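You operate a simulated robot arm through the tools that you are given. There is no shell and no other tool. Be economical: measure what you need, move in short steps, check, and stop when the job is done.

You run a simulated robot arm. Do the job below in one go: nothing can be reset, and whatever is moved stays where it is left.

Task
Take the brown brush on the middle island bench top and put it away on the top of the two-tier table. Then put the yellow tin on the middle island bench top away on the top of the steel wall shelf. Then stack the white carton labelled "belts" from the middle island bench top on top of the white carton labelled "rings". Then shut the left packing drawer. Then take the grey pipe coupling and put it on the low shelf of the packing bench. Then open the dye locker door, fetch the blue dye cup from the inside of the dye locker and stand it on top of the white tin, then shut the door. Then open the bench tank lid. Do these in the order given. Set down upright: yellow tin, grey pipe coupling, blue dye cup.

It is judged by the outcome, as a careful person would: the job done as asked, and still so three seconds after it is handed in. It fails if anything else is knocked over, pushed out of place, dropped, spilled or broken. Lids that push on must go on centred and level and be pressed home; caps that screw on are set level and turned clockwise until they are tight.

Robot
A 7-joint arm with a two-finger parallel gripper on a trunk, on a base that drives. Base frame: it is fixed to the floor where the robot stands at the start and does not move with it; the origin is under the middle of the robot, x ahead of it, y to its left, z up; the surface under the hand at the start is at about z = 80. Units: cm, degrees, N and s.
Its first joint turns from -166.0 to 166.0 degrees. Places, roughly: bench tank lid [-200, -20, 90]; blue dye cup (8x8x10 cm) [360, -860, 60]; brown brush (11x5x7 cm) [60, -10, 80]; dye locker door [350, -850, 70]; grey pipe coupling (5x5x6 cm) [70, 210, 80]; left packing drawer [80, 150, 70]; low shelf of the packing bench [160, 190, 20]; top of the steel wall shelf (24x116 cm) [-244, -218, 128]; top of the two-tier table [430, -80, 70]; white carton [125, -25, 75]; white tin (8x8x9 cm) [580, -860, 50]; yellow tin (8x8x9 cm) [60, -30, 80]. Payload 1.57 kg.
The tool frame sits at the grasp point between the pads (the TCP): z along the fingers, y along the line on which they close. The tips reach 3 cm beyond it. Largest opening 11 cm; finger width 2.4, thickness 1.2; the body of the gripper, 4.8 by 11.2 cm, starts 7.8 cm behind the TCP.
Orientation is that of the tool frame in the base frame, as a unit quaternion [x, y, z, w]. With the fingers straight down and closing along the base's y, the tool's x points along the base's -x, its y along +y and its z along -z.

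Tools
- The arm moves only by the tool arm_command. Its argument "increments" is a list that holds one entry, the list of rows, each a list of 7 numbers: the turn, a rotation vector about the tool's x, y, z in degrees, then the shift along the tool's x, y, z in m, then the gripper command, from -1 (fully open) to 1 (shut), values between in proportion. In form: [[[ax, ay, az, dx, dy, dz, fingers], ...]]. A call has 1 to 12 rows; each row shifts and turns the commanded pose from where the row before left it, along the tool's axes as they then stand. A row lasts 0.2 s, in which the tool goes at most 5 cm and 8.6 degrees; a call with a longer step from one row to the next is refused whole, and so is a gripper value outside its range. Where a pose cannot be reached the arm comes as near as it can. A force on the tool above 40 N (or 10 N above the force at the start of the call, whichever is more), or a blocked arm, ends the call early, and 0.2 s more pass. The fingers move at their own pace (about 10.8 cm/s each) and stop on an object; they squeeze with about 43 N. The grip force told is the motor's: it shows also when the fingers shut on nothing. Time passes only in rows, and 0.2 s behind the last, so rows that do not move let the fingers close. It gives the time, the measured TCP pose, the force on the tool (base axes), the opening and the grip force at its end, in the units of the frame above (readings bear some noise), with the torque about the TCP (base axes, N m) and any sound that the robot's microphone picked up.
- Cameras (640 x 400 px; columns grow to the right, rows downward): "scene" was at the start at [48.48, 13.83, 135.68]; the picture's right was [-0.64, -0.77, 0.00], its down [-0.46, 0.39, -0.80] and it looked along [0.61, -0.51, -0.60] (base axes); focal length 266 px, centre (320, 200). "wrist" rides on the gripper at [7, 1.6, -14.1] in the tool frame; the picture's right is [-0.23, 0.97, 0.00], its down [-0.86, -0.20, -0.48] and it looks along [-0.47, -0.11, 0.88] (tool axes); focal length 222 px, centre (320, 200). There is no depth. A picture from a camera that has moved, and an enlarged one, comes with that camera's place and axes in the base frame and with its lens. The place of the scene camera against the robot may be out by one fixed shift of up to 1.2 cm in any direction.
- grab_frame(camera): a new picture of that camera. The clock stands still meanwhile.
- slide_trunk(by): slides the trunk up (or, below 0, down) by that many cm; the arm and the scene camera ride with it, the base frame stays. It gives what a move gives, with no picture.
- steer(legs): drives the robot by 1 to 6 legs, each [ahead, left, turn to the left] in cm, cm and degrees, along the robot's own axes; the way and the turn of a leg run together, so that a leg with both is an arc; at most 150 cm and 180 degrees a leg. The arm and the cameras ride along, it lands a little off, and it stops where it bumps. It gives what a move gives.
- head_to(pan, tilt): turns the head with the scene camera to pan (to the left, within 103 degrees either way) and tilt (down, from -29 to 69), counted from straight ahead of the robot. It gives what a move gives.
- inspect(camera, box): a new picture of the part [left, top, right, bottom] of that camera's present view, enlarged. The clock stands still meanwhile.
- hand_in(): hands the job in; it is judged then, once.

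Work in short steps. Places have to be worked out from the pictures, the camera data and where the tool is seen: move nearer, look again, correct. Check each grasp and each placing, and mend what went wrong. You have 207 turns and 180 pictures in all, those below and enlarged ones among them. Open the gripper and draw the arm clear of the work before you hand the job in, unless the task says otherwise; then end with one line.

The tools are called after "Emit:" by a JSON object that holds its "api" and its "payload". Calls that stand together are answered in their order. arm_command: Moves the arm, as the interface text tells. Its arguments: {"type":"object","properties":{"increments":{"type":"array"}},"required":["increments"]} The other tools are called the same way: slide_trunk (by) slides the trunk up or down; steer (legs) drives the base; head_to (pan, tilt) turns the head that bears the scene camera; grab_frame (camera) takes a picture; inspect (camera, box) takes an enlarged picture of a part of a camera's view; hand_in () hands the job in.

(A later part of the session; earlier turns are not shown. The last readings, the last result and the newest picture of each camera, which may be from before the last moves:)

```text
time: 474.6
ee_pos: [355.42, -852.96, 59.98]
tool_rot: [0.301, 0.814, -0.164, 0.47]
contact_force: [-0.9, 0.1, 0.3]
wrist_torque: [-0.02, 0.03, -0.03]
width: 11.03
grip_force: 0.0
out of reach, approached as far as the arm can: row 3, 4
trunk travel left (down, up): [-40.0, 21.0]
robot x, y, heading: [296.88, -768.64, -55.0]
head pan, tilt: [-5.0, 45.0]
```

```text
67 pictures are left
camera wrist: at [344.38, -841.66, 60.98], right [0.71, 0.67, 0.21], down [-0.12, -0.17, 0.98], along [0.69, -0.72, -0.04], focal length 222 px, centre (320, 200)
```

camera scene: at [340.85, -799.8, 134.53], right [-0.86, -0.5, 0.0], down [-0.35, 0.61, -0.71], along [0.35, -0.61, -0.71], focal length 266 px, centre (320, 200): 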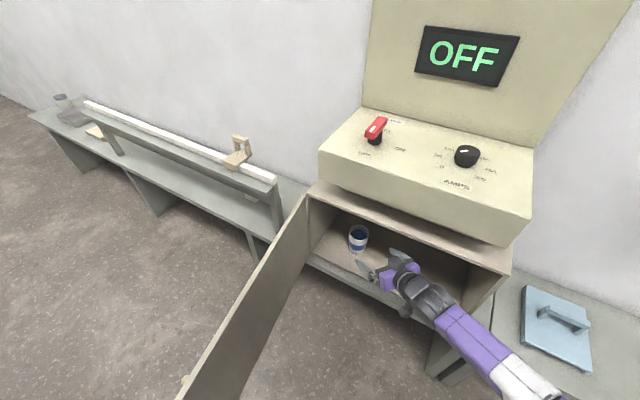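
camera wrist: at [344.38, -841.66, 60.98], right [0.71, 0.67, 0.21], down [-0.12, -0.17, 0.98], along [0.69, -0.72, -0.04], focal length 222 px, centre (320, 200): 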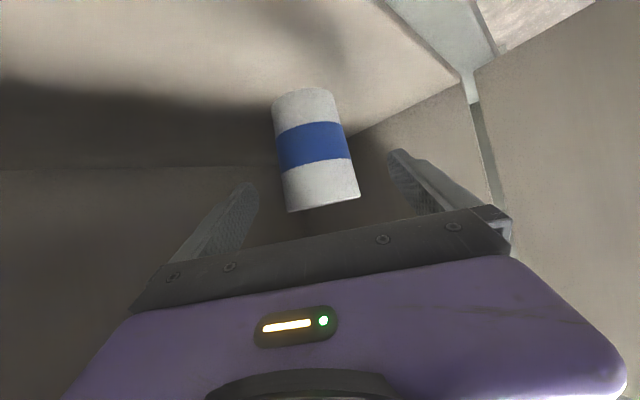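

Arm limit reached ~4.5 cm short; creep the base forward by that amount.

Emit:
{"api": "steer", "payload": {"legs": [[4.5, 1.1, 0]]}}

Emit:
{"api": "arm_command", "payload": {"increments": [[[0, 0, 0, 0.0173, 0, 0.01, -1], [0, 0, 0, 0, 0, 0, -1]]]}}

Emit:
{"api": "grab_frame", "payload": {"camera": "wrist"}}

```text
time: 475.6
ee_pos: [358.87, -855.95, 59.99]
tool_rot: [0.301, 0.813, -0.165, 0.469]
contact_force: [-0.5, 0.1, -0.3]
wrist_torque: [0.03, 0.0, 0.0]
width: 11.0
grip_force: 0.1
trunk travel left (down, up): [-40.0, 21.0]
robot x, y, heading: [300.56, -771.71, -54.7]
head pan, tilt: [-5.0, 45.0]
```

```text
time: 476.2
ee_pos: [359.11, -855.91, 59.83]
tool_rot: [0.301, 0.813, -0.165, 0.47]
contact_force: [0.1, 0.5, -0.4]
wrist_torque: [0.02, -0.01, 0.05]
width: 10.99
grip_force: 0.0
out of reach, approached as far as the arm can: row 1
trunk travel left (down, up): [-40.0, 21.0]
robot x, y, heading: [300.64, -771.98, -55.0]
head pan, tilt: [-5.0, 45.0]
```

```text
66 pictures are left
camera wrist: at [348.0, -844.75, 60.76], right [0.71, 0.67, 0.21], down [-0.12, -0.17, 0.98], along [0.69, -0.72, -0.04], focal length 222 px, centre (320, 200)
```

wrist: 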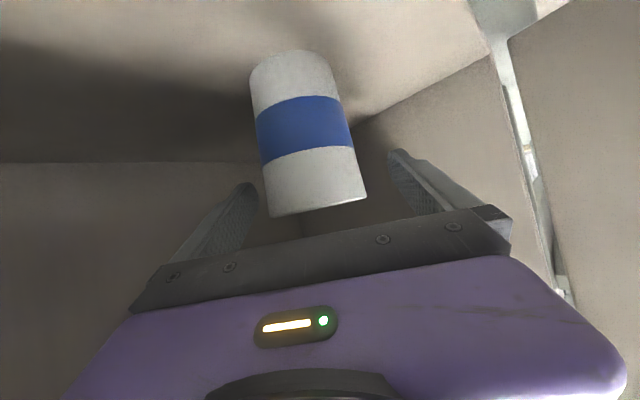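

TCP is at the cup's axis. Lower 2 cm via trunk, then close.

Emit:
{"api": "slide_trunk", "payload": {"by": -2}}

Emit:
{"api": "arm_command", "payload": {"increments": [[[0, 0, 0, 0, 0, 0, 1], [0, 0, 0, 0, 0, 0, 1], [0, 0, 0, 0, 0, 0, 1], [0, 0, 0, 0, 0, 0, 1]]]}}

Emit:
{"api": "grab_frame", "payload": {"camera": "wrist"}}

```text
time: 476.8
ee_pos: [359.08, -856.08, 57.96]
tool_rot: [0.302, 0.813, -0.166, 0.469]
contact_force: [0.0, 1.0, -0.3]
wrist_torque: [-0.03, -0.01, -0.01]
width: 11.0
grip_force: 0.0
trunk travel left (down, up): [-38.0, 23.0]
robot x, y, heading: [300.13, -771.57, -54.9]
head pan, tilt: [-5.0, 45.0]
```

```text
time: 477.8
ee_pos: [359.04, -856.03, 57.76]
tool_rot: [0.302, 0.813, -0.165, 0.47]
contact_force: [-2.7, -1.3, 2.2]
wrist_torque: [0.03, -0.02, -0.04]
width: 6.73
grip_force: 43.5
trunk travel left (down, up): [-38.0, 23.0]
robot x, y, heading: [300.23, -771.84, -54.9]
head pan, tilt: [-5.0, 45.0]
```

```text
65 pictures are left
camera wrist: at [347.99, -844.78, 58.79], right [0.71, 0.67, 0.21], down [-0.12, -0.17, 0.98], along [0.69, -0.72, -0.04], focal length 222 px, centre (320, 200)
```

wrist: 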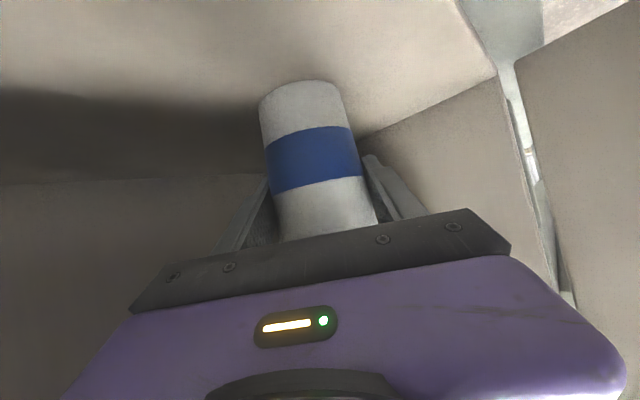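

Cup gripped. Lift slightly with the trunk, and back straight out of the locker.

Emit:
{"api": "slide_trunk", "payload": {"by": 3.5}}

Emit:
{"api": "steer", "payload": {"legs": [[-13.6, -3.7, 0]]}}

Emit:
{"api": "arm_command", "payload": {"increments": [[[0, 0, 0, 0.02, 0, -0.0346, 1], [0, 0, 0, 0.02, 0, -0.0346, 1], [0, 0, 0, 0.02, 0, -0.0346, 1], [0, 0, 0, 0.02, 0, -0.0346, 1], [0, 0, 0, 0, 0, 0, 1]]]}}

Emit:
{"api": "grab_frame", "payload": {"camera": "scene"}}

```text
time: 478.6
ee_pos: [359.13, -856.07, 61.2]
tool_rot: [0.301, 0.813, -0.165, 0.47]
contact_force: [-1.3, 0.4, -3.4]
wrist_torque: [0.02, -0.01, 0.02]
width: 6.75
grip_force: 42.6
trunk travel left (down, up): [-41.5, 19.5]
robot x, y, heading: [300.12, -771.52, -54.7]
head pan, tilt: [-5.0, 45.0]
```

```text
time: 480.0
ee_pos: [348.19, -846.85, 61.18]
tool_rot: [0.301, 0.814, -0.164, 0.47]
contact_force: [0.0, -0.5, -3.4]
wrist_torque: [-0.02, -0.03, 0.0]
width: 6.74
grip_force: 42.9
trunk travel left (down, up): [-41.5, 19.5]
robot x, y, heading: [289.13, -763.02, -54.7]
head pan, tilt: [-5.0, 45.0]
```

```text
time: 481.2
ee_pos: [336.38, -836.52, 61.46]
tool_rot: [0.3, 0.814, -0.165, 0.47]
contact_force: [-1.0, -0.6, -2.7]
wrist_torque: [0.0, 0.02, 0.04]
width: 6.74
grip_force: 43.2
trunk travel left (down, up): [-41.5, 19.5]
robot x, y, heading: [289.26, -762.57, -54.9]
head pan, tilt: [-5.0, 45.0]
```

```text
64 pictures are left
camera scene: at [333.41, -793.74, 136.02], right [-0.86, -0.5, 0.0], down [-0.36, 0.61, -0.71], along [0.36, -0.61, -0.71], focal length 266 px, centre (320, 200)
```

scene: 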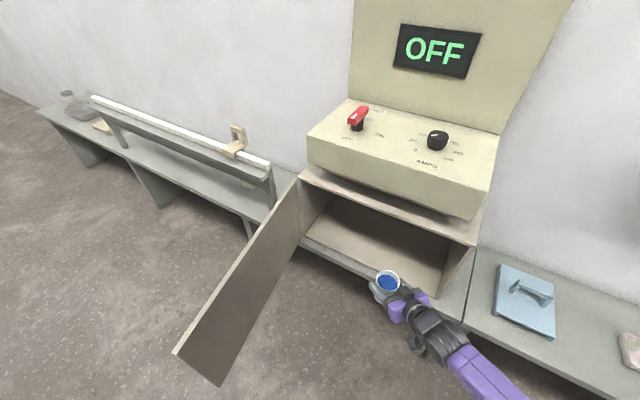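

Cup (with blue dye) is out. Raise the trunk and arm smoothly to clear the door top.

Emit:
{"api": "slide_trunk", "payload": {"by": 19}}

Emit:
{"api": "arm_command", "payload": {"increments": [[[0, 0, 0, -0.015, 0, -0.02, 1], [0, 0, 0, -0.0217, 0, -0.0125, 1], [0, 0, 0, -0.0217, 0, -0.0125, 1], [0, 0, 0, -0.0217, 0, -0.0125, 1], [0, 0, 0, -0.0217, 0, -0.0125, 1], [0, 0, 0, -0.0217, 0, -0.0125, 1], [0, 0, 0, -0.0217, 0, -0.0125, 1], [0, 0, 0, 0, 0, 0, 1]]]}}

Emit:
{"api": "steer", "payload": {"legs": [[0, 0, 55]]}}

Emit:
{"api": "head_to", "payload": {"pan": 0, "tilt": 35}}

Emit:
{"api": "grab_frame", "payload": {"camera": "scene"}}

```text
time: 483.2
ee_pos: [336.34, -836.63, 80.35]
tool_rot: [0.301, 0.814, -0.165, 0.469]
contact_force: [-1.2, -0.2, -3.6]
wrist_torque: [0.03, -0.01, 0.01]
width: 6.73
grip_force: 42.7
trunk travel left (down, up): [-60.5, 0.5]
robot x, y, heading: [289.14, -763.07, -55.0]
head pan, tilt: [-5.0, 45.0]
```

```text
time: 485.0
ee_pos: [335.48, -836.25, 97.73]
tool_rot: [0.301, 0.813, -0.165, 0.47]
contact_force: [-1.0, -0.1, -3.5]
wrist_torque: [-0.04, -0.01, 0.01]
width: 6.73
grip_force: 42.7
trunk travel left (down, up): [-60.5, 0.5]
robot x, y, heading: [288.92, -762.98, -54.7]
head pan, tilt: [-5.0, 45.0]
```

```text
time: 487.9
ee_pos: [375.83, -765.8, 97.67]
tool_rot: [-0.115, 0.86, 0.073, 0.493]
contact_force: [0.0, 0.4, -3.4]
wrist_torque: [0.0, -0.01, 0.02]
width: 6.71
grip_force: 43.1
trunk travel left (down, up): [-60.5, 0.5]
robot x, y, heading: [289.11, -762.87, 0.8]
head pan, tilt: [-5.0, 45.0]
```

```text
time: 488.6
ee_pos: [375.85, -765.83, 97.82]
tool_rot: [-0.114, 0.86, 0.074, 0.492]
contact_force: [-0.2, 0.2, -3.1]
wrist_torque: [-0.01, 0.01, 0.0]
width: 6.73
grip_force: 43.5
trunk travel left (down, up): [-60.5, 0.5]
robot x, y, heading: [289.43, -762.78, 1.0]
head pan, tilt: [0.0, 35.0]
```

```text
63 pictures are left
camera scene: at [339.47, -742.45, 156.5], right [0.02, -1.0, 0.0], down [-0.57, -0.01, -0.82], along [0.82, 0.01, -0.57], focal length 266 px, centre (320, 200)
```

scene: 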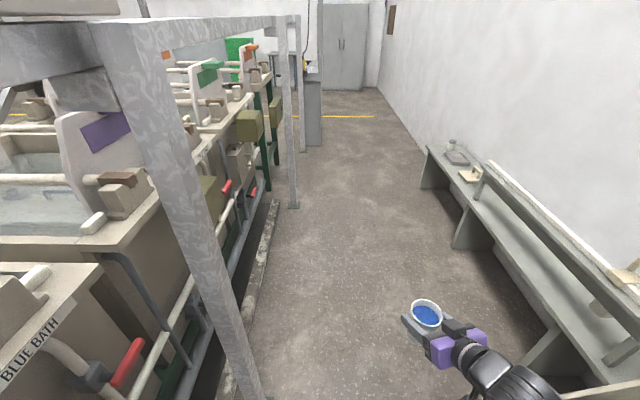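

Corridor ahead is free; pass the door on the north side and drive east toward the white tin.

Emit:
{"api": "steer", "payload": {"legs": [[0, 11, -1], [150, 0, 0], [50, 0, 0]]}}

Emit:
{"api": "head_to", "payload": {"pan": -40, "tilt": 35}}

Emit:
{"api": "grab_frame", "payload": {"camera": "scene"}}

```text
time: 499.4
ee_pos: [575.27, -753.59, 97.75]
tool_rot: [-0.114, 0.86, 0.073, 0.493]
contact_force: [-0.9, 0.3, -2.6]
wrist_torque: [0.0, 0.0, -0.01]
width: 6.71
grip_force: 43.4
trunk travel left (down, up): [-60.5, 0.5]
robot x, y, heading: [488.4, -749.87, 1.0]
head pan, tilt: [0.0, 35.0]
```

```text
time: 500.4
ee_pos: [575.28, -753.55, 97.7]
tool_rot: [-0.113, 0.86, 0.072, 0.492]
contact_force: [-0.1, -0.6, -3.8]
wrist_torque: [0.0, 0.01, 0.04]
width: 6.74
grip_force: 43.2
trunk travel left (down, up): [-60.5, 0.5]
robot x, y, heading: [488.62, -749.72, 0.8]
head pan, tilt: [-40.0, 35.0]
```

```text
62 pictures are left
camera scene: at [536.95, -735.69, 156.5], right [-0.63, -0.78, 0.0], down [-0.44, 0.36, -0.82], along [0.64, -0.52, -0.57], focal length 266 px, centre (320, 200)
```

scene: 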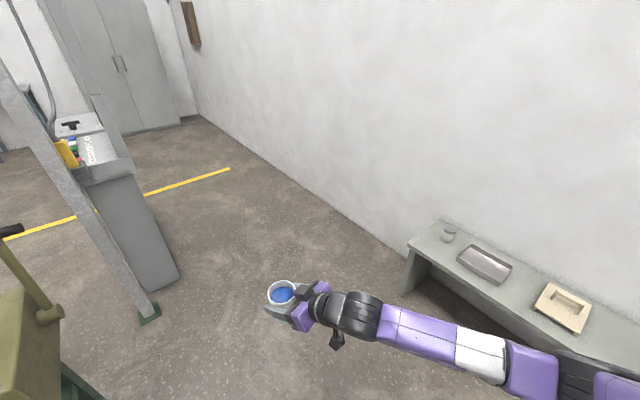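

White tin at about (579,-863) at the bench end. Drive alongside and turn to face it.

Emit:
{"api": "steer", "payload": {"legs": [[88, -15, 0], [0, 0, -90.8]]}}

Emit:
{"api": "head_to", "payload": {"pan": 0, "tilt": 45}}

Emit:
{"api": "grab_frame", "payload": {"camera": "scene"}}

Emit:
{"api": "grab_frame", "payload": {"camera": "wrist"}}

```text
time: 509.0
ee_pos: [573.54, -849.9, 97.68]
tool_rot: [0.528, 0.688, -0.297, 0.4]
contact_force: [0.3, 0.8, -4.3]
wrist_torque: [-0.02, -0.01, -0.03]
width: 6.71
grip_force: 42.8
trunk travel left (down, up): [-60.5, 0.5]
robot x, y, heading: [576.82, -763.27, -89.2]
head pan, tilt: [-40.0, 35.0]
```

```text
time: 510.1
ee_pos: [573.48, -849.94, 97.72]
tool_rot: [0.528, 0.688, -0.297, 0.4]
contact_force: [0.5, 0.4, -2.6]
wrist_torque: [-0.01, 0.0, -0.01]
width: 6.68
grip_force: 42.9
trunk travel left (down, up): [-60.5, 0.5]
robot x, y, heading: [576.81, -763.5, -89.3]
head pan, tilt: [0.0, 45.0]
```

```text
61 pictures are left
camera scene: at [596.68, -814.32, 155.02], right [-1.0, -0.01, 0.0], down [-0.01, 0.71, -0.71], along [0.01, -0.71, -0.71], focal length 266 px, centre (320, 200)
```

scene: 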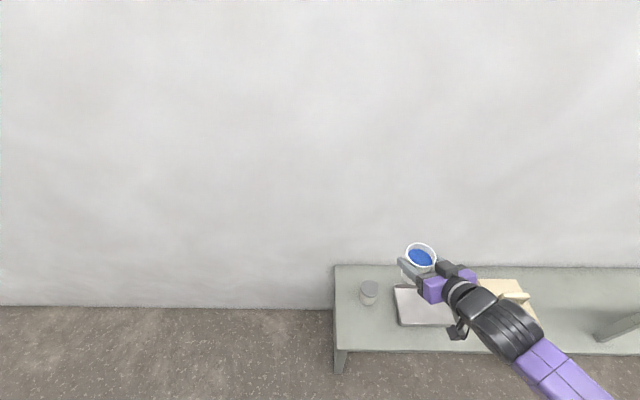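

```text
60 pictures are left
camera wrist: at [570.7, -834.39, 98.73], right [0.97, 0.15, 0.21], down [-0.2, -0.07, 0.98], along [0.16, -0.99, -0.04], focal length 222 px, centre (320, 200)
```

wrist: 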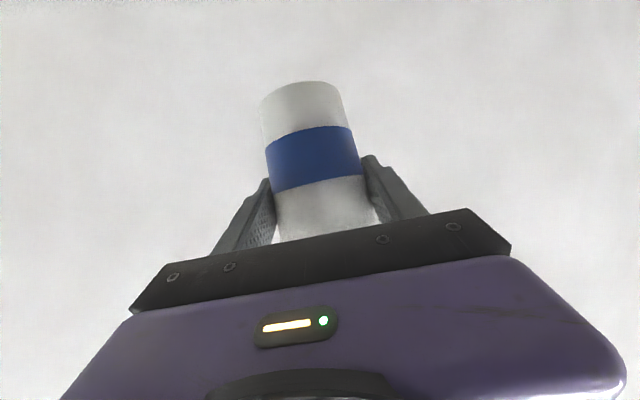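

Emit:
{"api": "inspect", "payload": {"camera": "scene", "box": [320, 230, 480, 350]}}

```text
3.33 times, centred on (400, 290) of scene
camera zoom: at [596.68, -814.32, 155.02], right [-1.0, -0.01, 0.0], down [-0.01, 0.71, -0.71], along [0.01, -0.71, -0.71], focal length 886 px, centre (53, -100)
```

zoom: 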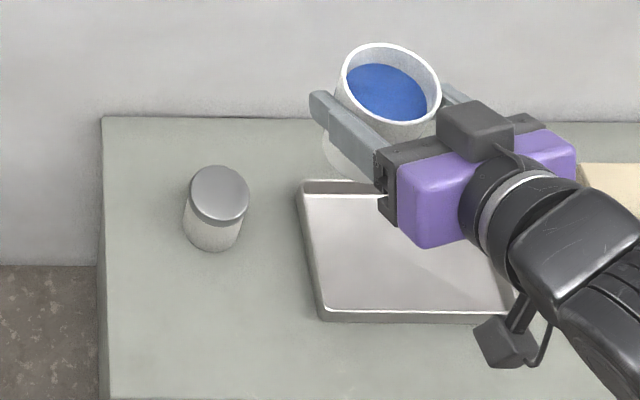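

Tin centre ≈(578.4,-863), top z≈59.5. Drive 8 cm closer, line the cup up above, then lower with the trunk.

Emit:
{"api": "steer", "payload": {"legs": [[8, 0, 0]]}}

Emit:
{"api": "arm_command", "payload": {"increments": [[[0, 0, 0, -0.0155, 0.017, 0.027, 1], [0, 0, 0, -0.0155, 0.017, 0.027, 1], [0, 0, 0, 0, 0, 0, 1]]]}}

Emit:
{"api": "slide_trunk", "payload": {"by": -23}}

Emit:
{"api": "inspect", "payload": {"camera": "scene", "box": [300, 200, 460, 360]}}

Emit:
{"api": "grab_frame", "payload": {"camera": "wrist"}}

```text
time: 511.1
ee_pos: [573.67, -857.91, 97.71]
tool_rot: [0.527, 0.688, -0.296, 0.4]
contact_force: [-0.3, -0.1, -2.9]
wrist_torque: [-0.03, -0.04, 0.02]
width: 6.73
grip_force: 42.5
trunk travel left (down, up): [-60.5, 0.5]
robot x, y, heading: [577.18, -771.18, -89.0]
head pan, tilt: [0.0, 45.0]
```

```text
time: 511.9
ee_pos: [578.75, -863.16, 97.73]
tool_rot: [0.528, 0.689, -0.295, 0.399]
contact_force: [0.3, -0.7, -3.0]
wrist_torque: [0.01, 0.03, -0.03]
width: 6.69
grip_force: 43.0
trunk travel left (down, up): [-60.5, 0.5]
robot x, y, heading: [577.09, -771.17, -89.0]
head pan, tilt: [0.0, 45.0]
```

```text
time: 514.4
ee_pos: [578.83, -863.14, 74.76]
tool_rot: [0.527, 0.689, -0.296, 0.401]
contact_force: [0.1, 0.2, -3.3]
wrist_torque: [0.01, 0.03, 0.0]
width: 6.68
grip_force: 43.3
trunk travel left (down, up): [-37.5, 23.5]
robot x, y, heading: [576.64, -771.33, -89.2]
head pan, tilt: [0.0, 45.0]
```

```text
2.50 times, centred on (380, 280) of scene
camera zoom: at [596.89, -822.29, 132.02], right [-1.0, -0.02, 0.0], down [-0.01, 0.71, -0.71], along [0.01, -0.71, -0.71], focal length 664 px, centre (170, 0)
```

zoom: 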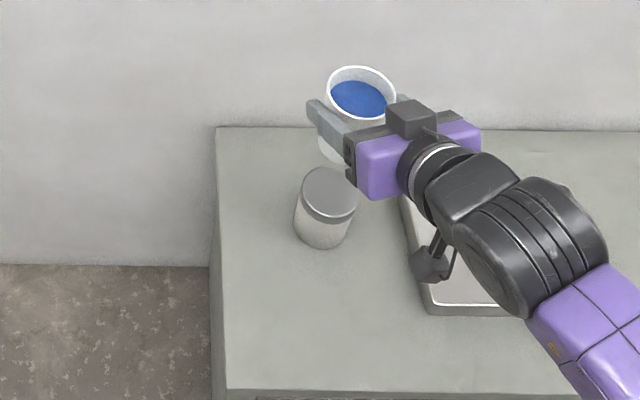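

```text
57 pictures are left
camera wrist: at [575.96, -847.72, 75.73], right [0.97, 0.15, 0.21], down [-0.2, -0.08, 0.98], along [0.16, -0.99, -0.04], focal length 222 px, centre (320, 200)
```

wrist: 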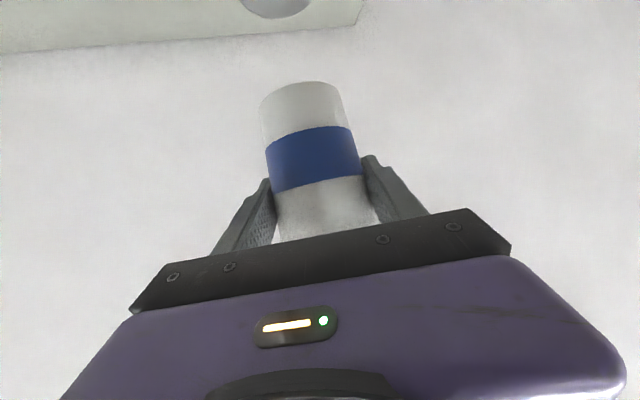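

Cup sits within ~3 mm above the tin's axis. Lower 8 cm with the trunk, then small arm steps.

Emit:
{"api": "slide_trunk", "payload": {"by": -7.5}}

Emit:
{"api": "arm_command", "payload": {"increments": [[[0, 0, 0, 0.0026, -0.003, 0.0015, 1], [0, 0, 0, 0.0022, 0, 0.0013, 1], [0, 0, 0, 0.0022, 0, 0.0013, 1], [0, 0, 0, 0.0022, 0, 0.0013, 1], [0, 0, 0, 0.0017, 0, 0.001, 1], [0, 0, 0, 0.0017, 0, 0.001, 1]]]}}

Emit:
{"api": "inspect", "payload": {"camera": "scene", "box": [300, 160, 460, 320]}}

```text
time: 515.5
ee_pos: [578.86, -863.11, 67.22]
tool_rot: [0.528, 0.688, -0.297, 0.4]
contact_force: [-0.4, -0.2, -4.3]
wrist_torque: [0.05, -0.02, 0.0]
width: 6.7
grip_force: 42.6
trunk travel left (down, up): [-30.0, 31.0]
robot x, y, heading: [576.9, -771.02, -89.1]
head pan, tilt: [0.0, 45.0]
```

```text
time: 516.9
ee_pos: [578.37, -863.26, 65.74]
tool_rot: [0.527, 0.688, -0.297, 0.401]
contact_force: [0.1, 0.0, -3.2]
wrist_torque: [0.02, -0.01, 0.0]
width: 6.71
grip_force: 43.4
trunk travel left (down, up): [-30.0, 31.0]
robot x, y, heading: [576.74, -771.1, -88.8]
head pan, tilt: [0.0, 45.0]
```

```text
2.50 times, centred on (380, 240) of scene
camera zoom: at [596.89, -822.29, 124.52], right [-1.0, -0.02, 0.0], down [-0.01, 0.71, -0.71], along [0.01, -0.71, -0.71], focal length 664 px, centre (170, 100)
```

zoom: 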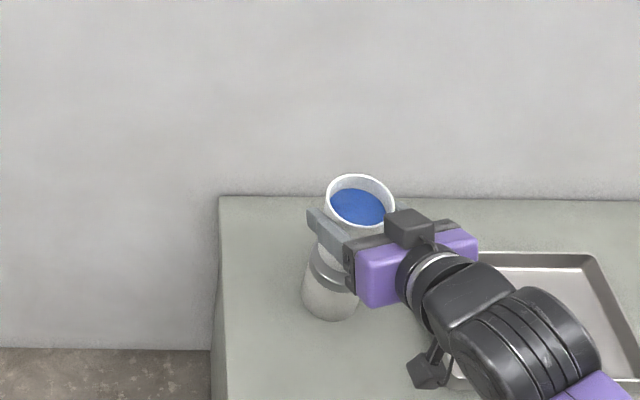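

No contact yet; continue very gently.

Emit:
{"api": "arm_command", "payload": {"increments": [[[0, 0, 0, 0.0017, 0, 0.001, 1], [0, 0, 0, 0.0017, 0, 0.001, 1], [0, 0, 0, 0.0017, 0, 0.001, 1], [0, 0, 0, 0.0017, 0, 0.001, 1], [0, 0, 0, 0.0017, 0, 0.001, 1]]]}}

```text
time: 518.1
ee_pos: [578.48, -863.2, 65.08]
tool_rot: [0.526, 0.688, -0.296, 0.402]
contact_force: [-2.6, -0.5, 25.9]
wrist_torque: [-0.1, -0.17, 0.19]
width: 6.63
grip_force: 43.3
trunk travel left (down, up): [-30.0, 31.0]
robot x, y, heading: [576.75, -771.5, -88.8]
head pan, tilt: [0.0, 45.0]
```

Contact (≈29 N). Ease slightly and release gently.

Emit:
{"api": "arm_command", "payload": {"increments": [[[0, 0, 0, -0.002, 0, -0.0012, 1], [0, 0, 0, 0, 0, 0, 0.1], [0, 0, 0, 0, 0, 0, -0.4], [0, 0, 0, 0, 0, 0, -0.9], [0, 0, 0, 0, 0, 0, -0.9]]]}}

Emit:
{"api": "grab_frame", "payload": {"camera": "wrist"}}

Emit:
{"api": "inspect", "payload": {"camera": "scene", "box": [300, 160, 460, 320]}}

```text
time: 519.3
ee_pos: [578.41, -863.25, 64.92]
tool_rot: [0.528, 0.689, -0.295, 0.399]
contact_force: [1.0, 0.0, 0.8]
wrist_torque: [-0.02, 0.0, -0.03]
width: 10.45
grip_force: 0.1
trunk travel left (down, up): [-30.0, 31.0]
robot x, y, heading: [577.03, -771.23, -89.0]
head pan, tilt: [0.0, 45.0]
```

```text
55 pictures are left
camera wrist: at [575.65, -847.76, 65.95], right [0.97, 0.15, 0.21], down [-0.2, -0.08, 0.98], along [0.16, -0.99, -0.04], focal length 222 px, centre (320, 200)
```

wrist: 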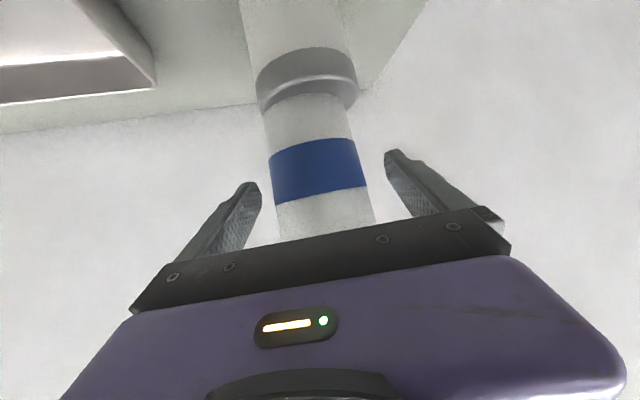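

```text
2.50 times, centred on (380, 240) of scene
camera zoom: at [596.89, -822.28, 124.52], right [-1.0, -0.02, 0.0], down [-0.01, 0.71, -0.71], along [0.01, -0.71, -0.71], focal length 664 px, centre (170, 100)
```

zoom: 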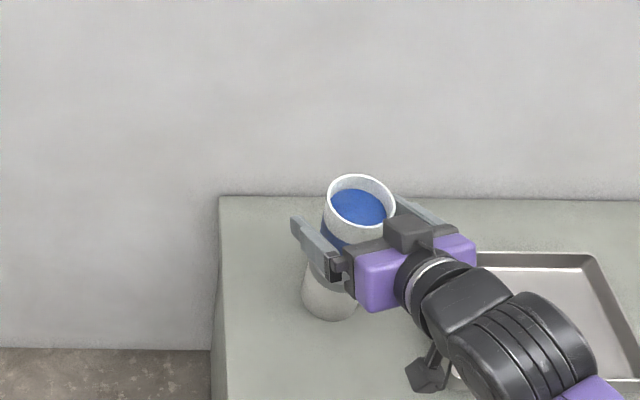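

Cup stands centred on the tin. Withdraw along the tool axis.

Emit:
{"api": "arm_command", "payload": {"increments": [[[0, 0, 0, 0.01, 0, -0.0173, -1], [0, 0, 0, 0.0125, 0, -0.0216, -1], [0, 0, 0, 0.015, 0, -0.026, -1], [0, 0, 0, 0, 0, -0.04, -1], [0, 0, 0, -0.02, 0, -0.035, -1], [0, 0, 0, -0.02, 0, -0.035, -1], [0, 0, 0, 0, 0, 0, -1]]]}}

Emit:
{"api": "grab_frame", "payload": {"camera": "scene"}}

```text
time: 520.9
ee_pos: [574.43, -848.89, 74.01]
tool_rot: [0.527, 0.689, -0.296, 0.4]
contact_force: [0.2, 0.3, 0.4]
wrist_torque: [0.03, 0.01, -0.03]
width: 11.0
grip_force: 0.1
trunk travel left (down, up): [-30.0, 31.0]
robot x, y, heading: [576.97, -771.22, -89.0]
head pan, tilt: [0.0, 45.0]
```

```text
53 pictures are left
camera scene: at [596.89, -822.28, 124.52], right [-1.0, -0.02, 0.0], down [-0.01, 0.71, -0.71], along [0.01, -0.71, -0.71], focal length 266 px, centre (320, 200)
```

scene: 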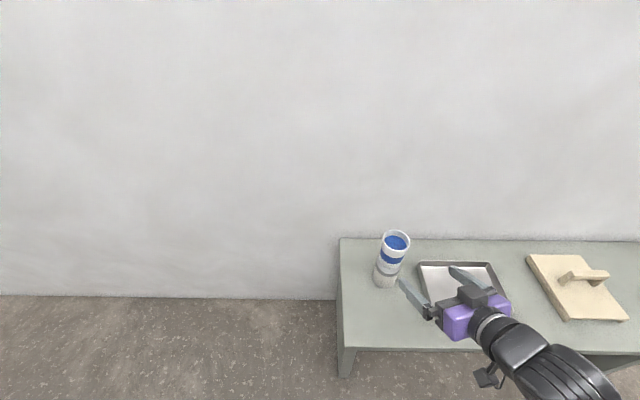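

Cup is stable on the tin. Back off, raise the trunk, turn west and line up to push the door shut from its outer side.

Emit:
{"api": "steer", "payload": {"legs": [[-8, 0, 0]]}}

Emit:
{"api": "slide_trunk", "payload": {"by": 22}}

Emit:
{"api": "steer", "payload": {"legs": [[0, 0, -91], [0, 40, 0], [105, 0, 0]]}}

Emit:
{"api": "head_to", "payload": {"pan": 0, "tilt": 40}}

Emit:
{"api": "grab_frame", "payload": {"camera": "scene"}}

```text
time: 521.9
ee_pos: [574.44, -840.8, 74.0]
tool_rot: [0.527, 0.689, -0.296, 0.4]
contact_force: [-0.2, 0.2, 0.4]
wrist_torque: [-0.02, 0.02, 0.0]
width: 10.97
grip_force: 0.0
trunk travel left (down, up): [-30.0, 31.0]
robot x, y, heading: [576.83, -763.17, -89.5]
head pan, tilt: [0.0, 45.0]
```

```text
time: 524.3
ee_pos: [574.38, -840.81, 96.02]
tool_rot: [0.528, 0.688, -0.297, 0.399]
contact_force: [0.5, 0.0, 0.1]
wrist_torque: [0.02, -0.02, 0.0]
width: 10.99
grip_force: 0.1
trunk travel left (down, up): [-52.0, 9.0]
robot x, y, heading: [576.92, -763.3, -89.5]
head pan, tilt: [0.0, 45.0]
```

```text
time: 535.7
ee_pos: [392.56, -793.8, 96.09]
tool_rot: [0.862, 0.095, -0.494, 0.063]
contact_force: [0.1, -0.2, 0.1]
wrist_torque: [0.02, -0.03, 0.02]
width: 10.99
grip_force: 0.0
trunk travel left (down, up): [-52.0, 9.0]
robot x, y, heading: [470.04, -799.46, 178.2]
head pan, tilt: [0.0, 45.0]
```

```text
time: 536.4
ee_pos: [392.47, -793.78, 95.97]
tool_rot: [0.862, 0.095, -0.494, 0.062]
contact_force: [0.7, 0.8, -0.1]
wrist_torque: [0.0, 0.01, 0.01]
width: 10.99
grip_force: 0.1
trunk travel left (down, up): [-52.0, 9.0]
robot x, y, heading: [470.24, -799.78, 178.4]
head pan, tilt: [0.0, 40.0]
```

```text
52 pictures are left
camera scene: at [417.45, -818.77, 147.25], right [0.03, 1.0, 0.0], down [0.64, -0.02, -0.77], along [-0.77, 0.02, -0.64], focal length 266 px, centre (320, 200)
```

scene: 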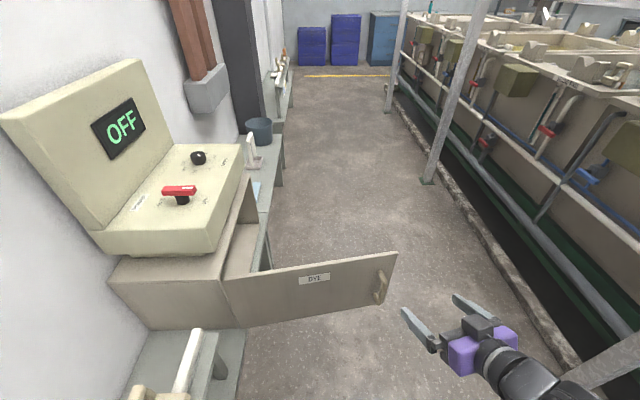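

Door outer face is in front of the hand. Shift the hand 18 cm left, close fingers, lower the trunk to handle height.

Emit:
{"api": "arm_command", "payload": {"increments": [[[0, 0, 0, 0, 0.045, 0, 1], [0, 0, 0, 0, 0.045, 0, 1], [0, 0, 0, 0, 0.045, 0, 1], [0, 0, 0, 0, 0.045, 0, 1], [0, 0, 0, 0, 0, 0, 1]]]}}

Emit:
{"api": "slide_trunk", "payload": {"by": -29}}

Emit:
{"api": "steer", "payload": {"legs": [[30, 0, 1.6]]}}

Emit:
{"api": "grab_frame", "payload": {"camera": "scene"}}

```text
time: 537.6
ee_pos: [393.5, -798.46, 96.02]
tool_rot: [0.862, 0.095, -0.494, 0.063]
contact_force: [-0.7, 0.5, -0.5]
wrist_torque: [-0.02, -0.02, -0.02]
width: 0.0
grip_force: 21.9
out of reach, approached as far as the arm can: row 2, 3, 4
trunk travel left (down, up): [-52.0, 9.0]
robot x, y, heading: [470.12, -799.53, 178.5]
head pan, tilt: [0.0, 40.0]
```

```text
time: 540.5
ee_pos: [393.5, -798.37, 67.09]
tool_rot: [0.862, 0.096, -0.494, 0.063]
contact_force: [-0.2, -0.4, -0.2]
wrist_torque: [0.01, -0.01, -0.01]
width: 0.0
grip_force: 21.1
trunk travel left (down, up): [-23.0, 38.0]
robot x, y, heading: [469.84, -799.54, 178.6]
head pan, tilt: [0.0, 40.0]
```

```text
time: 542.5
ee_pos: [363.43, -799.72, 67.03]
tool_rot: [0.861, 0.106, -0.493, 0.071]
contact_force: [5.7, -24.4, -3.8]
wrist_torque: [0.27, 0.09, -0.01]
width: 0.02
grip_force: 21.4
trunk travel left (down, up): [-23.0, 38.0]
robot x, y, heading: [439.78, -799.19, 179.7]
head pan, tilt: [0.0, 40.0]
```

```text
51 pictures are left
camera scene: at [387.66, -819.33, 118.24], right [0.01, 1.0, 0.0], down [0.64, 0.0, -0.77], along [-0.77, 0.01, -0.64], focal length 266 px, centre (320, 200)
```

scene: 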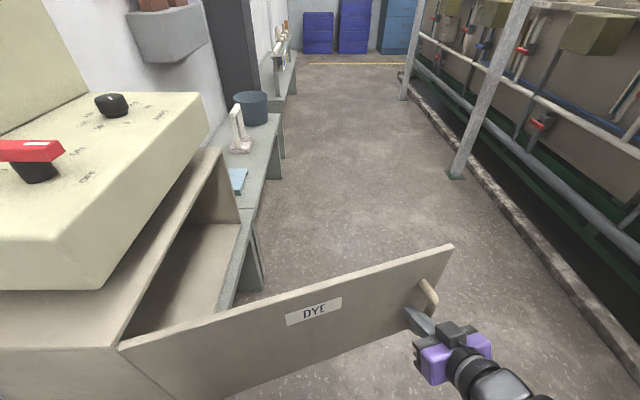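

The door is moving. Continue pushing with a gentle left turn to follow its arc.

Emit:
{"api": "steer", "payload": {"legs": [[4, 2, 0], [10, 0, 8], [6, 0, 8]]}}

Emit:
{"api": "grab_frame", "payload": {"camera": "scene"}}

```text
time: 544.8
ee_pos: [346.73, -824.71, 67.14]
tool_rot: [0.837, 0.226, -0.478, 0.14]
contact_force: [-0.8, 0.2, 0.1]
wrist_torque: [0.04, 0.0, 0.01]
width: 0.02
grip_force: 21.5
trunk travel left (down, up): [-23.0, 38.0]
robot x, y, heading: [419.75, -802.79, -164.4]
head pan, tilt: [0.0, 40.0]
```

```text
50 pictures are left
camera scene: at [375.3, -836.63, 118.25], right [-0.27, 0.96, 0.0], down [0.62, 0.17, -0.77], along [-0.74, -0.21, -0.64], focal length 266 px, centre (320, 200)
```

scene: 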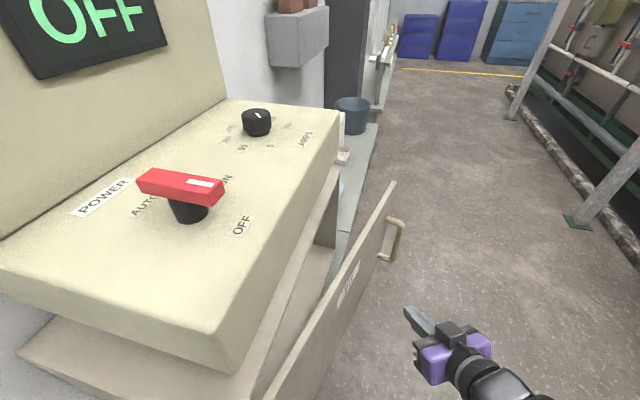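

Door has swung to ~11°. Back away and come round to push it fully shut from the front.

Emit:
{"api": "steer", "payload": {"legs": [[-6, 0, -8], [-10, 0, -7.6], [0, -45, 0], [0, 0, 90], [0, -94, 0]]}}

Emit:
{"api": "head_to", "payload": {"pan": -10, "tilt": 50}}

Emit:
{"api": "grab_frame", "payload": {"camera": "scene"}}

```text
time: 557.2
ee_pos: [344.46, -832.86, 67.05]
tool_rot: [0.53, 0.687, -0.296, 0.4]
contact_force: [-0.2, 0.0, -0.1]
wrist_torque: [0.0, 0.0, -0.01]
width: 0.01
grip_force: 21.6
trunk travel left (down, up): [-23.0, 38.0]
robot x, y, heading: [342.39, -756.36, -89.1]
head pan, tilt: [0.0, 40.0]
```

```text
time: 557.9
ee_pos: [344.5, -832.92, 67.14]
tool_rot: [0.529, 0.688, -0.295, 0.401]
contact_force: [-0.2, -0.1, 0.1]
wrist_torque: [0.01, 0.0, 0.01]
width: 0.01
grip_force: 21.1
trunk travel left (down, up): [-23.0, 38.0]
robot x, y, heading: [342.94, -756.45, -89.8]
head pan, tilt: [-10.0, 50.0]
```

```text
49 pictures are left
camera scene: at [360.95, -807.13, 116.84], right [-0.99, 0.17, 0.0], down [0.13, 0.76, -0.64], along [-0.11, -0.63, -0.77], focal length 266 px, centre (320, 200)
```

scene: 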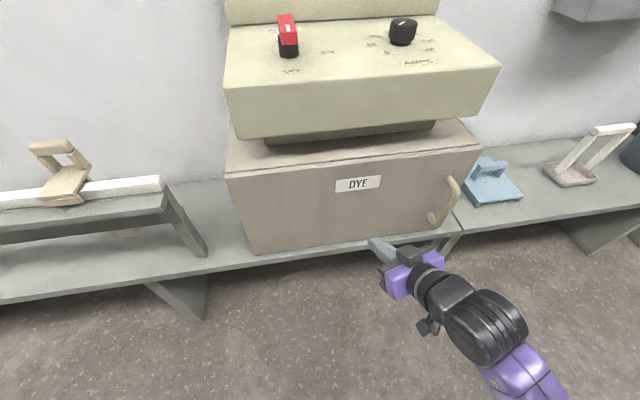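

The door has nearly closed by itself. Press it home with the fingertips.

Emit:
{"api": "arm_command", "payload": {"increments": [[[0, 0, 0, -0.0076, 0, 0.013, 1], [0, 0, 0, -0.0076, 0, 0.013, 1], [0, 0, 0, -0.0076, 0, 0.013, 1], [0, 0, 0, -0.0076, 0, 0.013, 1], [0, 0, 0, -0.0035, 0, 0.006, 1], [0, 0, 0, -0.0035, 0, 0.006, 1], [0, 0, 0, -0.0035, 0, 0.006, 1], [0, 0, 0, -0.0035, 0, 0.006, 1], [0, 0, 0, -0.0035, 0, 0.006, 1], [0, 0, 0, -0.0035, 0, 0.006, 1], [0, 0, 0, -0.0035, 0, 0.006, 1], [0, 0, 0, -0.0035, 0, 0.006, 1]]]}}

Emit:
{"api": "inspect", "payload": {"camera": "scene", "box": [200, 90, 500, 270]}}

```text
time: 559.8
ee_pos: [346.78, -841.48, 66.96]
tool_rot: [0.53, 0.688, -0.292, 0.4]
contact_force: [-3.6, 25.7, 6.1]
wrist_torque: [-0.07, 0.05, -0.15]
width: 0.0
grip_force: 21.5
trunk travel left (down, up): [-23.0, 38.0]
robot x, y, heading: [342.84, -756.52, -89.6]
head pan, tilt: [-10.0, 50.0]
stopped in row 9: the force on the tool passed its limit at 61 N (the readings are from after the stop); the commanded pose is now the measured one
```

```text
2.13 times, centred on (350, 180) of scene
camera zoom: at [360.92, -807.03, 116.87], right [-0.99, 0.17, 0.0], down [0.13, 0.75, -0.64], along [-0.11, -0.63, -0.77], focal length 567 px, centre (256, 243)
```

zoom: 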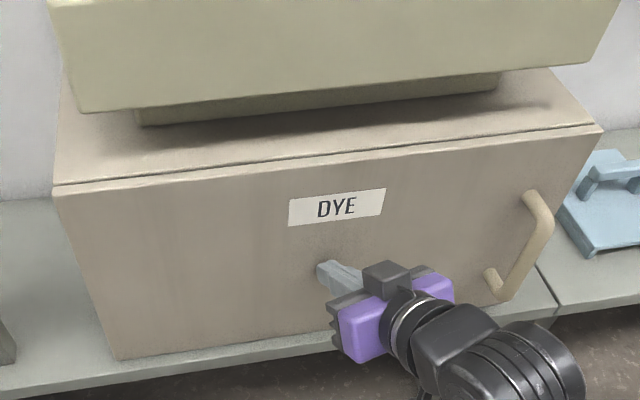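

Door is flush shut. Withdraw, raise, and drive back west along the corridor.

Emit:
{"api": "arm_command", "payload": {"increments": [[[0, 0, 0, 0.015, 0, -0.026, 1], [0, 0, 0, 0.015, 0, -0.026, 1], [0, 0, 0, 0.015, 0, -0.026, 1], [0, 0, 0, 0, 0, 0, 1]]]}}

Emit:
{"api": "slide_trunk", "payload": {"by": 30}}

Emit:
{"api": "inspect", "payload": {"camera": "scene", "box": [180, 140, 520, 380]}}

Emit:
{"api": "steer", "payload": {"legs": [[0, 0, -90.3], [0, -4, 0], [150, 0, 0], [150, 0, 0], [150, 0, 0], [30, 0, 0]]}}

```text
time: 560.8
ee_pos: [344.42, -832.87, 66.97]
tool_rot: [0.529, 0.689, -0.292, 0.4]
contact_force: [0.5, -0.8, 0.3]
wrist_torque: [-0.02, -0.04, -0.01]
width: 0.0
grip_force: 20.6
trunk travel left (down, up): [-23.0, 38.0]
robot x, y, heading: [342.84, -756.5, -89.5]
head pan, tilt: [-10.0, 50.0]
```

```text
time: 563.8
ee_pos: [344.42, -833.0, 96.97]
tool_rot: [0.53, 0.689, -0.292, 0.4]
contact_force: [0.0, -0.5, -0.1]
wrist_torque: [-0.01, -0.01, -0.03]
width: 0.0
grip_force: 21.6
trunk travel left (down, up): [-53.0, 8.0]
robot x, y, heading: [342.75, -756.15, -89.7]
head pan, tilt: [-10.0, 50.0]
```

```text
1.67 times, centred on (350, 260) of scene
camera zoom: at [360.93, -807.11, 146.83], right [-0.99, 0.17, 0.0], down [0.13, 0.76, -0.64], along [-0.11, -0.63, -0.77], focal length 443 px, centre (270, 100)
```

zoom: 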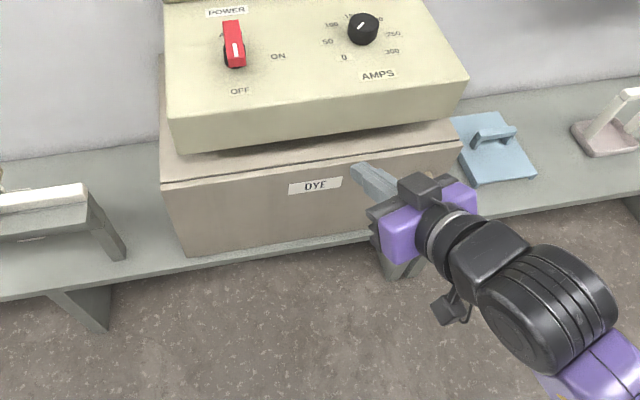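

```text
time: 591.4
ee_pos: [-219.38, -769.49, 97.08]
tool_rot: [0.86, 0.121, -0.489, 0.081]
contact_force: [-0.4, 1.2, 0.3]
wrist_torque: [0.02, -0.03, 0.01]
width: 0.0
grip_force: 20.6
trunk travel left (down, up): [-53.0, 8.0]
robot x, y, heading: [-142.75, -766.66, -178.4]
head pan, tilt: [-10.0, 50.0]
```

Emit:
{"api": "steer", "payload": {"legs": [[0, 0, -91.6], [150, 0, 0], [150, 0, 0], [112, 0, 0], [0, -130, 0]]}}

Emit:
{"api": "head_to", "payload": {"pan": 20, "tilt": 20}}

Emit:
{"api": "grab_frame", "payload": {"camera": "scene"}}

```text
time: 621.5
ee_pos: [-1.81, -279.49, 96.97]
tool_rot: [0.68, -0.541, -0.394, -0.299]
contact_force: [-0.6, 0.4, 0.5]
wrist_torque: [0.0, 0.0, 0.04]
width: 0.0
grip_force: 21.0
trunk travel left (down, up): [-53.0, 8.0]
robot x, y, heading: [-3.26, -356.07, 88.3]
head pan, tilt: [-10.0, 50.0]
```

```text
time: 622.4
ee_pos: [-1.75, -279.47, 97.01]
tool_rot: [0.68, -0.541, -0.395, -0.299]
contact_force: [0.2, 0.2, 0.2]
wrist_torque: [0.0, 0.0, -0.01]
width: 0.03
grip_force: 21.4
trunk travel left (down, up): [-53.0, 8.0]
robot x, y, heading: [-3.02, -355.94, 88.4]
head pan, tilt: [20.0, 20.0]
```

```text
46 pictures are left
camera scene: at [-25.46, -304.56, 151.38], right [0.95, 0.32, 0.0], down [0.11, -0.33, -0.94], along [-0.3, 0.89, -0.34], focal length 266 px, centre (320, 200)
```

scene: 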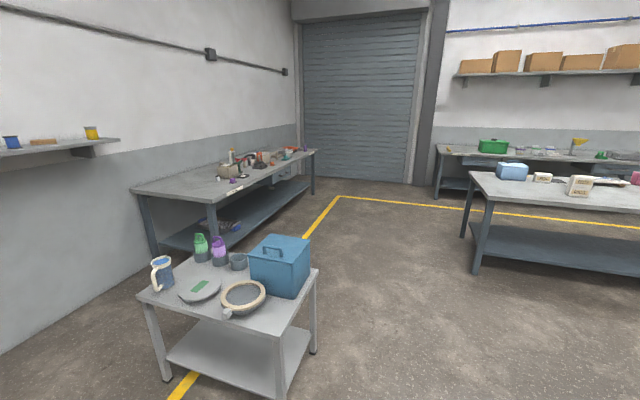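

Clear way north. Drive up past the table and face the tank bench.

Emit:
{"api": "steer", "payload": {"legs": [[0, 0, 1.6], [150, 0, 0], [150, 0, 0], [36, 0, 0], [0, 0, 90], [75, 0, 0]]}}

Emit:
{"api": "head_to", "payload": {"pan": 0, "tilt": 35}}

Emit:
{"api": "grab_frame", "payload": {"camera": "scene"}}

```text
time: 646.6
ee_pos: [-160.08, -24.55, 96.94]
tool_rot: [0.861, 0.12, -0.488, 0.08]
contact_force: [-0.3, 0.5, 0.6]
wrist_torque: [0.0, 0.01, -0.02]
width: 0.0
grip_force: 21.4
trunk travel left (down, up): [-53.0, 8.0]
robot x, y, heading: [-83.69, -21.57, -178.4]
head pan, tilt: [20.0, 20.0]
```

```text
time: 647.5
ee_pos: [-160.04, -24.56, 96.97]
tool_rot: [0.861, 0.121, -0.488, 0.08]
contact_force: [-0.4, 0.2, 0.2]
wrist_torque: [0.04, 0.0, 0.02]
width: 0.0
grip_force: 21.3
trunk travel left (down, up): [-53.0, 8.0]
robot x, y, heading: [-83.66, -21.32, -178.7]
head pan, tilt: [0.0, 35.0]
```

```text
45 pictures are left
camera scene: at [-135.37, -43.48, 149.01], right [-0.03, 1.0, 0.0], down [0.57, 0.01, -0.82], along [-0.82, -0.02, -0.57], focal length 266 px, centre (320, 200)
```

scene: 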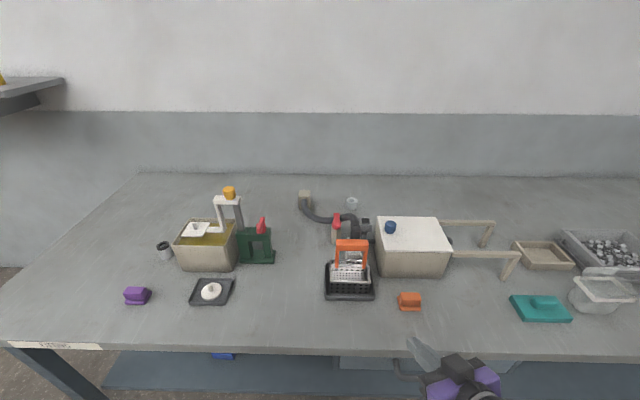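

The white-lidded tank with a blue knob is near (413,240). Enlarge it.

Emit:
{"api": "inspect", "payload": {"camera": "scene", "box": [300, 180, 540, 330]}}

Emit:
{"api": "grab_frame", "payload": {"camera": "wrist"}}

```text
2.67 times, centred on (420, 255) of scene
camera zoom: at [-135.37, -43.48, 149.01], right [-0.03, 1.0, 0.0], down [0.57, 0.01, -0.82], along [-0.82, -0.02, -0.57], focal length 708 px, centre (53, 53)
```

zoom: 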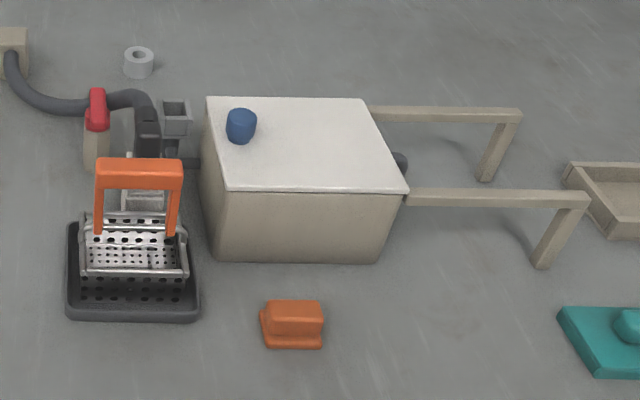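

```text
43 pictures are left
camera wrist: at [-144.61, -21.74, 98.11], right [0.17, -0.96, 0.22], down [-0.09, 0.2, 0.98], along [-0.98, -0.18, -0.05], focal length 222 px, centre (320, 200)
```

wrist: 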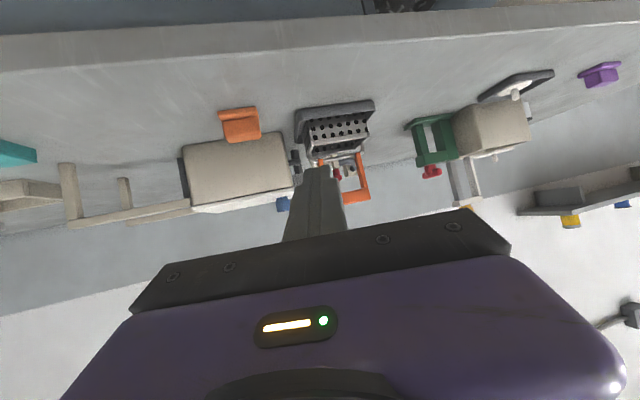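

This is a sliding lid (rails to the right at rim height) with a blue knob near (-201,-22). Set the hand to 45° pitch, partly open and higher, then drive closer.

Emit:
{"api": "arm_command", "payload": {"increments": [[[0, 7.5, 0, 0, 0, 0, -0.3], [0, 7.5, 0, 0, 0, 0, -0.3], [0, 0, 0, -0.025, 0, -0.025, -0.3], [0, 0, 0, -0.025, 0, -0.025, -0.3], [0, 0, 0, -0.02, 0, -0.02, -0.3], [0, 0, 0, 0, 0, 0, -0.3]]]}}

Emit:
{"api": "steer", "payload": {"legs": [[22, 0, -1]]}}

Emit:
{"api": "grab_frame", "payload": {"camera": "wrist"}}

Emit:
{"api": "grab_frame", "payload": {"camera": "scene"}}

```text
time: 648.9
ee_pos: [-160.12, -24.52, 106.91]
tool_rot: [0.917, 0.13, -0.371, 0.064]
contact_force: [-0.1, 0.0, 0.0]
wrist_torque: [-0.02, -0.01, 0.01]
width: 7.15
grip_force: 0.0
trunk travel left (down, up): [-53.0, 8.0]
robot x, y, heading: [-83.67, -21.7, -178.5]
head pan, tilt: [0.0, 35.0]
```

```text
time: 650.5
ee_pos: [-182.1, -23.49, 106.94]
tool_rot: [0.918, 0.121, -0.373, 0.06]
contact_force: [0.1, 0.0, -0.5]
wrist_torque: [-0.01, 0.02, -0.01]
width: 7.14
grip_force: 0.1
trunk travel left (down, up): [-53.0, 8.0]
robot x, y, heading: [-105.3, -22.11, -179.9]
head pan, tilt: [0.0, 35.0]
```

```text
42 pictures are left
camera wrist: at [-167.44, -20.99, 112.01], right [0.1, -0.98, 0.18], down [-0.33, 0.14, 0.94], along [-0.94, -0.16, -0.3], focal length 222 px, centre (320, 200)
```

wrist: 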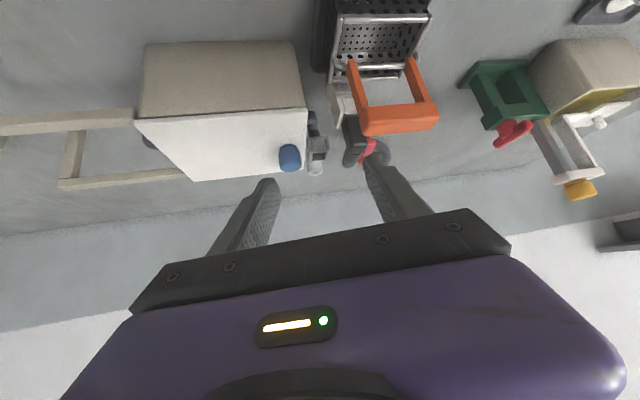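

```text
41 pictures are left
camera scene: at [-157.64, -42.88, 149.01], right [-0.01, 1.0, 0.0], down [0.57, 0.0, -0.82], along [-0.82, -0.01, -0.57], focal length 266 px, centre (320, 200)
```

scene: 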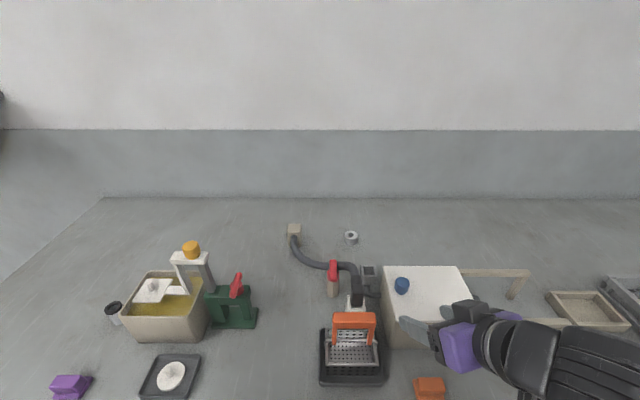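

Knob ≈(-200.3,-22.9). Move above it.

Emit:
{"api": "arm_command", "payload": {"increments": [[[0, 0, 0, -0.021, -0.0138, 0.0408, -0.3], [0, 0, 0, -0.021, -0.0138, 0.0408, -0.3], [0, 0, 0, -0.021, -0.0138, 0.0408, -0.3], [0, 0, 0, -0.021, -0.0138, 0.0408, -0.3], [0, 0, 0, 0, 0, 0, -0.3]]]}}

Emit:
{"api": "grab_frame", "payload": {"camera": "wrist"}}

Emit:
{"api": "inspect", "payload": {"camera": "scene", "box": [320, 230, 520, 380]}}

```text
time: 651.7
ee_pos: [-200.41, -22.93, 100.96]
tool_rot: [0.918, 0.121, -0.372, 0.06]
contact_force: [-0.1, 0.3, 0.4]
wrist_torque: [-0.01, -0.01, 0.01]
width: 7.16
grip_force: 0.1
trunk travel left (down, up): [-53.0, 8.0]
robot x, y, heading: [-105.34, -21.94, -179.3]
head pan, tilt: [0.0, 35.0]
```

```text
40 pictures are left
camera wrist: at [-185.61, -20.52, 106.15], right [0.1, -0.98, 0.18], down [-0.33, 0.14, 0.94], along [-0.94, -0.16, -0.3], focal length 222 px, centre (320, 200)
```

wrist: 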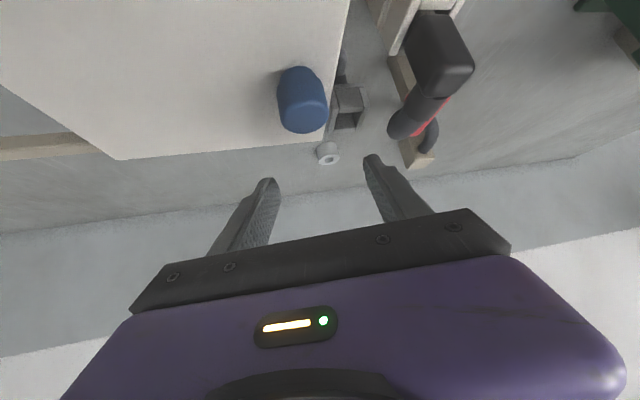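

```text
2.67 times, centred on (420, 305) of scene
camera zoom: at [-157.65, -42.88, 149.0], right [-0.01, 1.0, 0.0], down [0.57, 0.0, -0.82], along [-0.82, -0.01, -0.57], focal length 708 px, centre (53, -80)
```

zoom: 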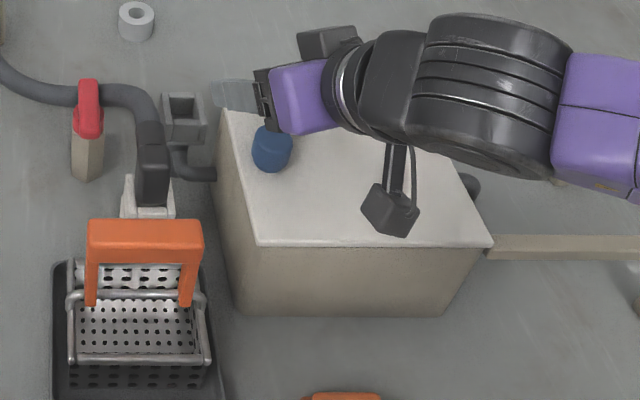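

Lower over the knob and close.

Emit:
{"api": "arm_command", "payload": {"increments": [[[0, 0, 0, 0.018, 0.001, 0.0125, -0.3], [0, 0, 0, 0.018, 0.001, 0.0125, -0.3], [0, 0, 0, 0.014, 0.001, 0.011, -0.3], [0, 0, 0, 0, 0, 0, -0.3], [0, 0, 0, 0, 0, 0, 1], [0, 0, 0, 0, 0, 0, 1], [0, 0, 0, 0, 0, 0, 1]]]}}

Emit:
{"api": "grab_frame", "payload": {"camera": "wrist"}}

```text
time: 652.6
ee_pos: [-199.67, -22.99, 96.03]
tool_rot: [0.914, 0.124, -0.381, 0.061]
contact_force: [2.4, 0.3, 13.1]
wrist_torque: [0.44, 0.26, -0.21]
width: 7.04
grip_force: 0.1
trunk travel left (down, up): [-53.0, 8.0]
robot x, y, heading: [-105.31, -21.68, -179.8]
head pan, tilt: [0.0, 35.0]
stopped in row 4: the force on the tool passed its limit at 46 N (the readings are from after the stop); the commanded pose is now the measured one
```

```text
38 pictures are left
camera wrist: at [-184.91, -20.55, 100.94], right [0.11, -0.98, 0.18], down [-0.31, 0.14, 0.94], along [-0.95, -0.16, -0.29], focal length 222 px, centre (320, 200)
```

wrist: 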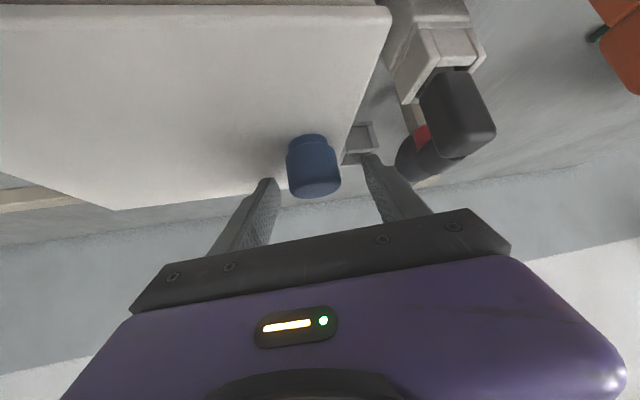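

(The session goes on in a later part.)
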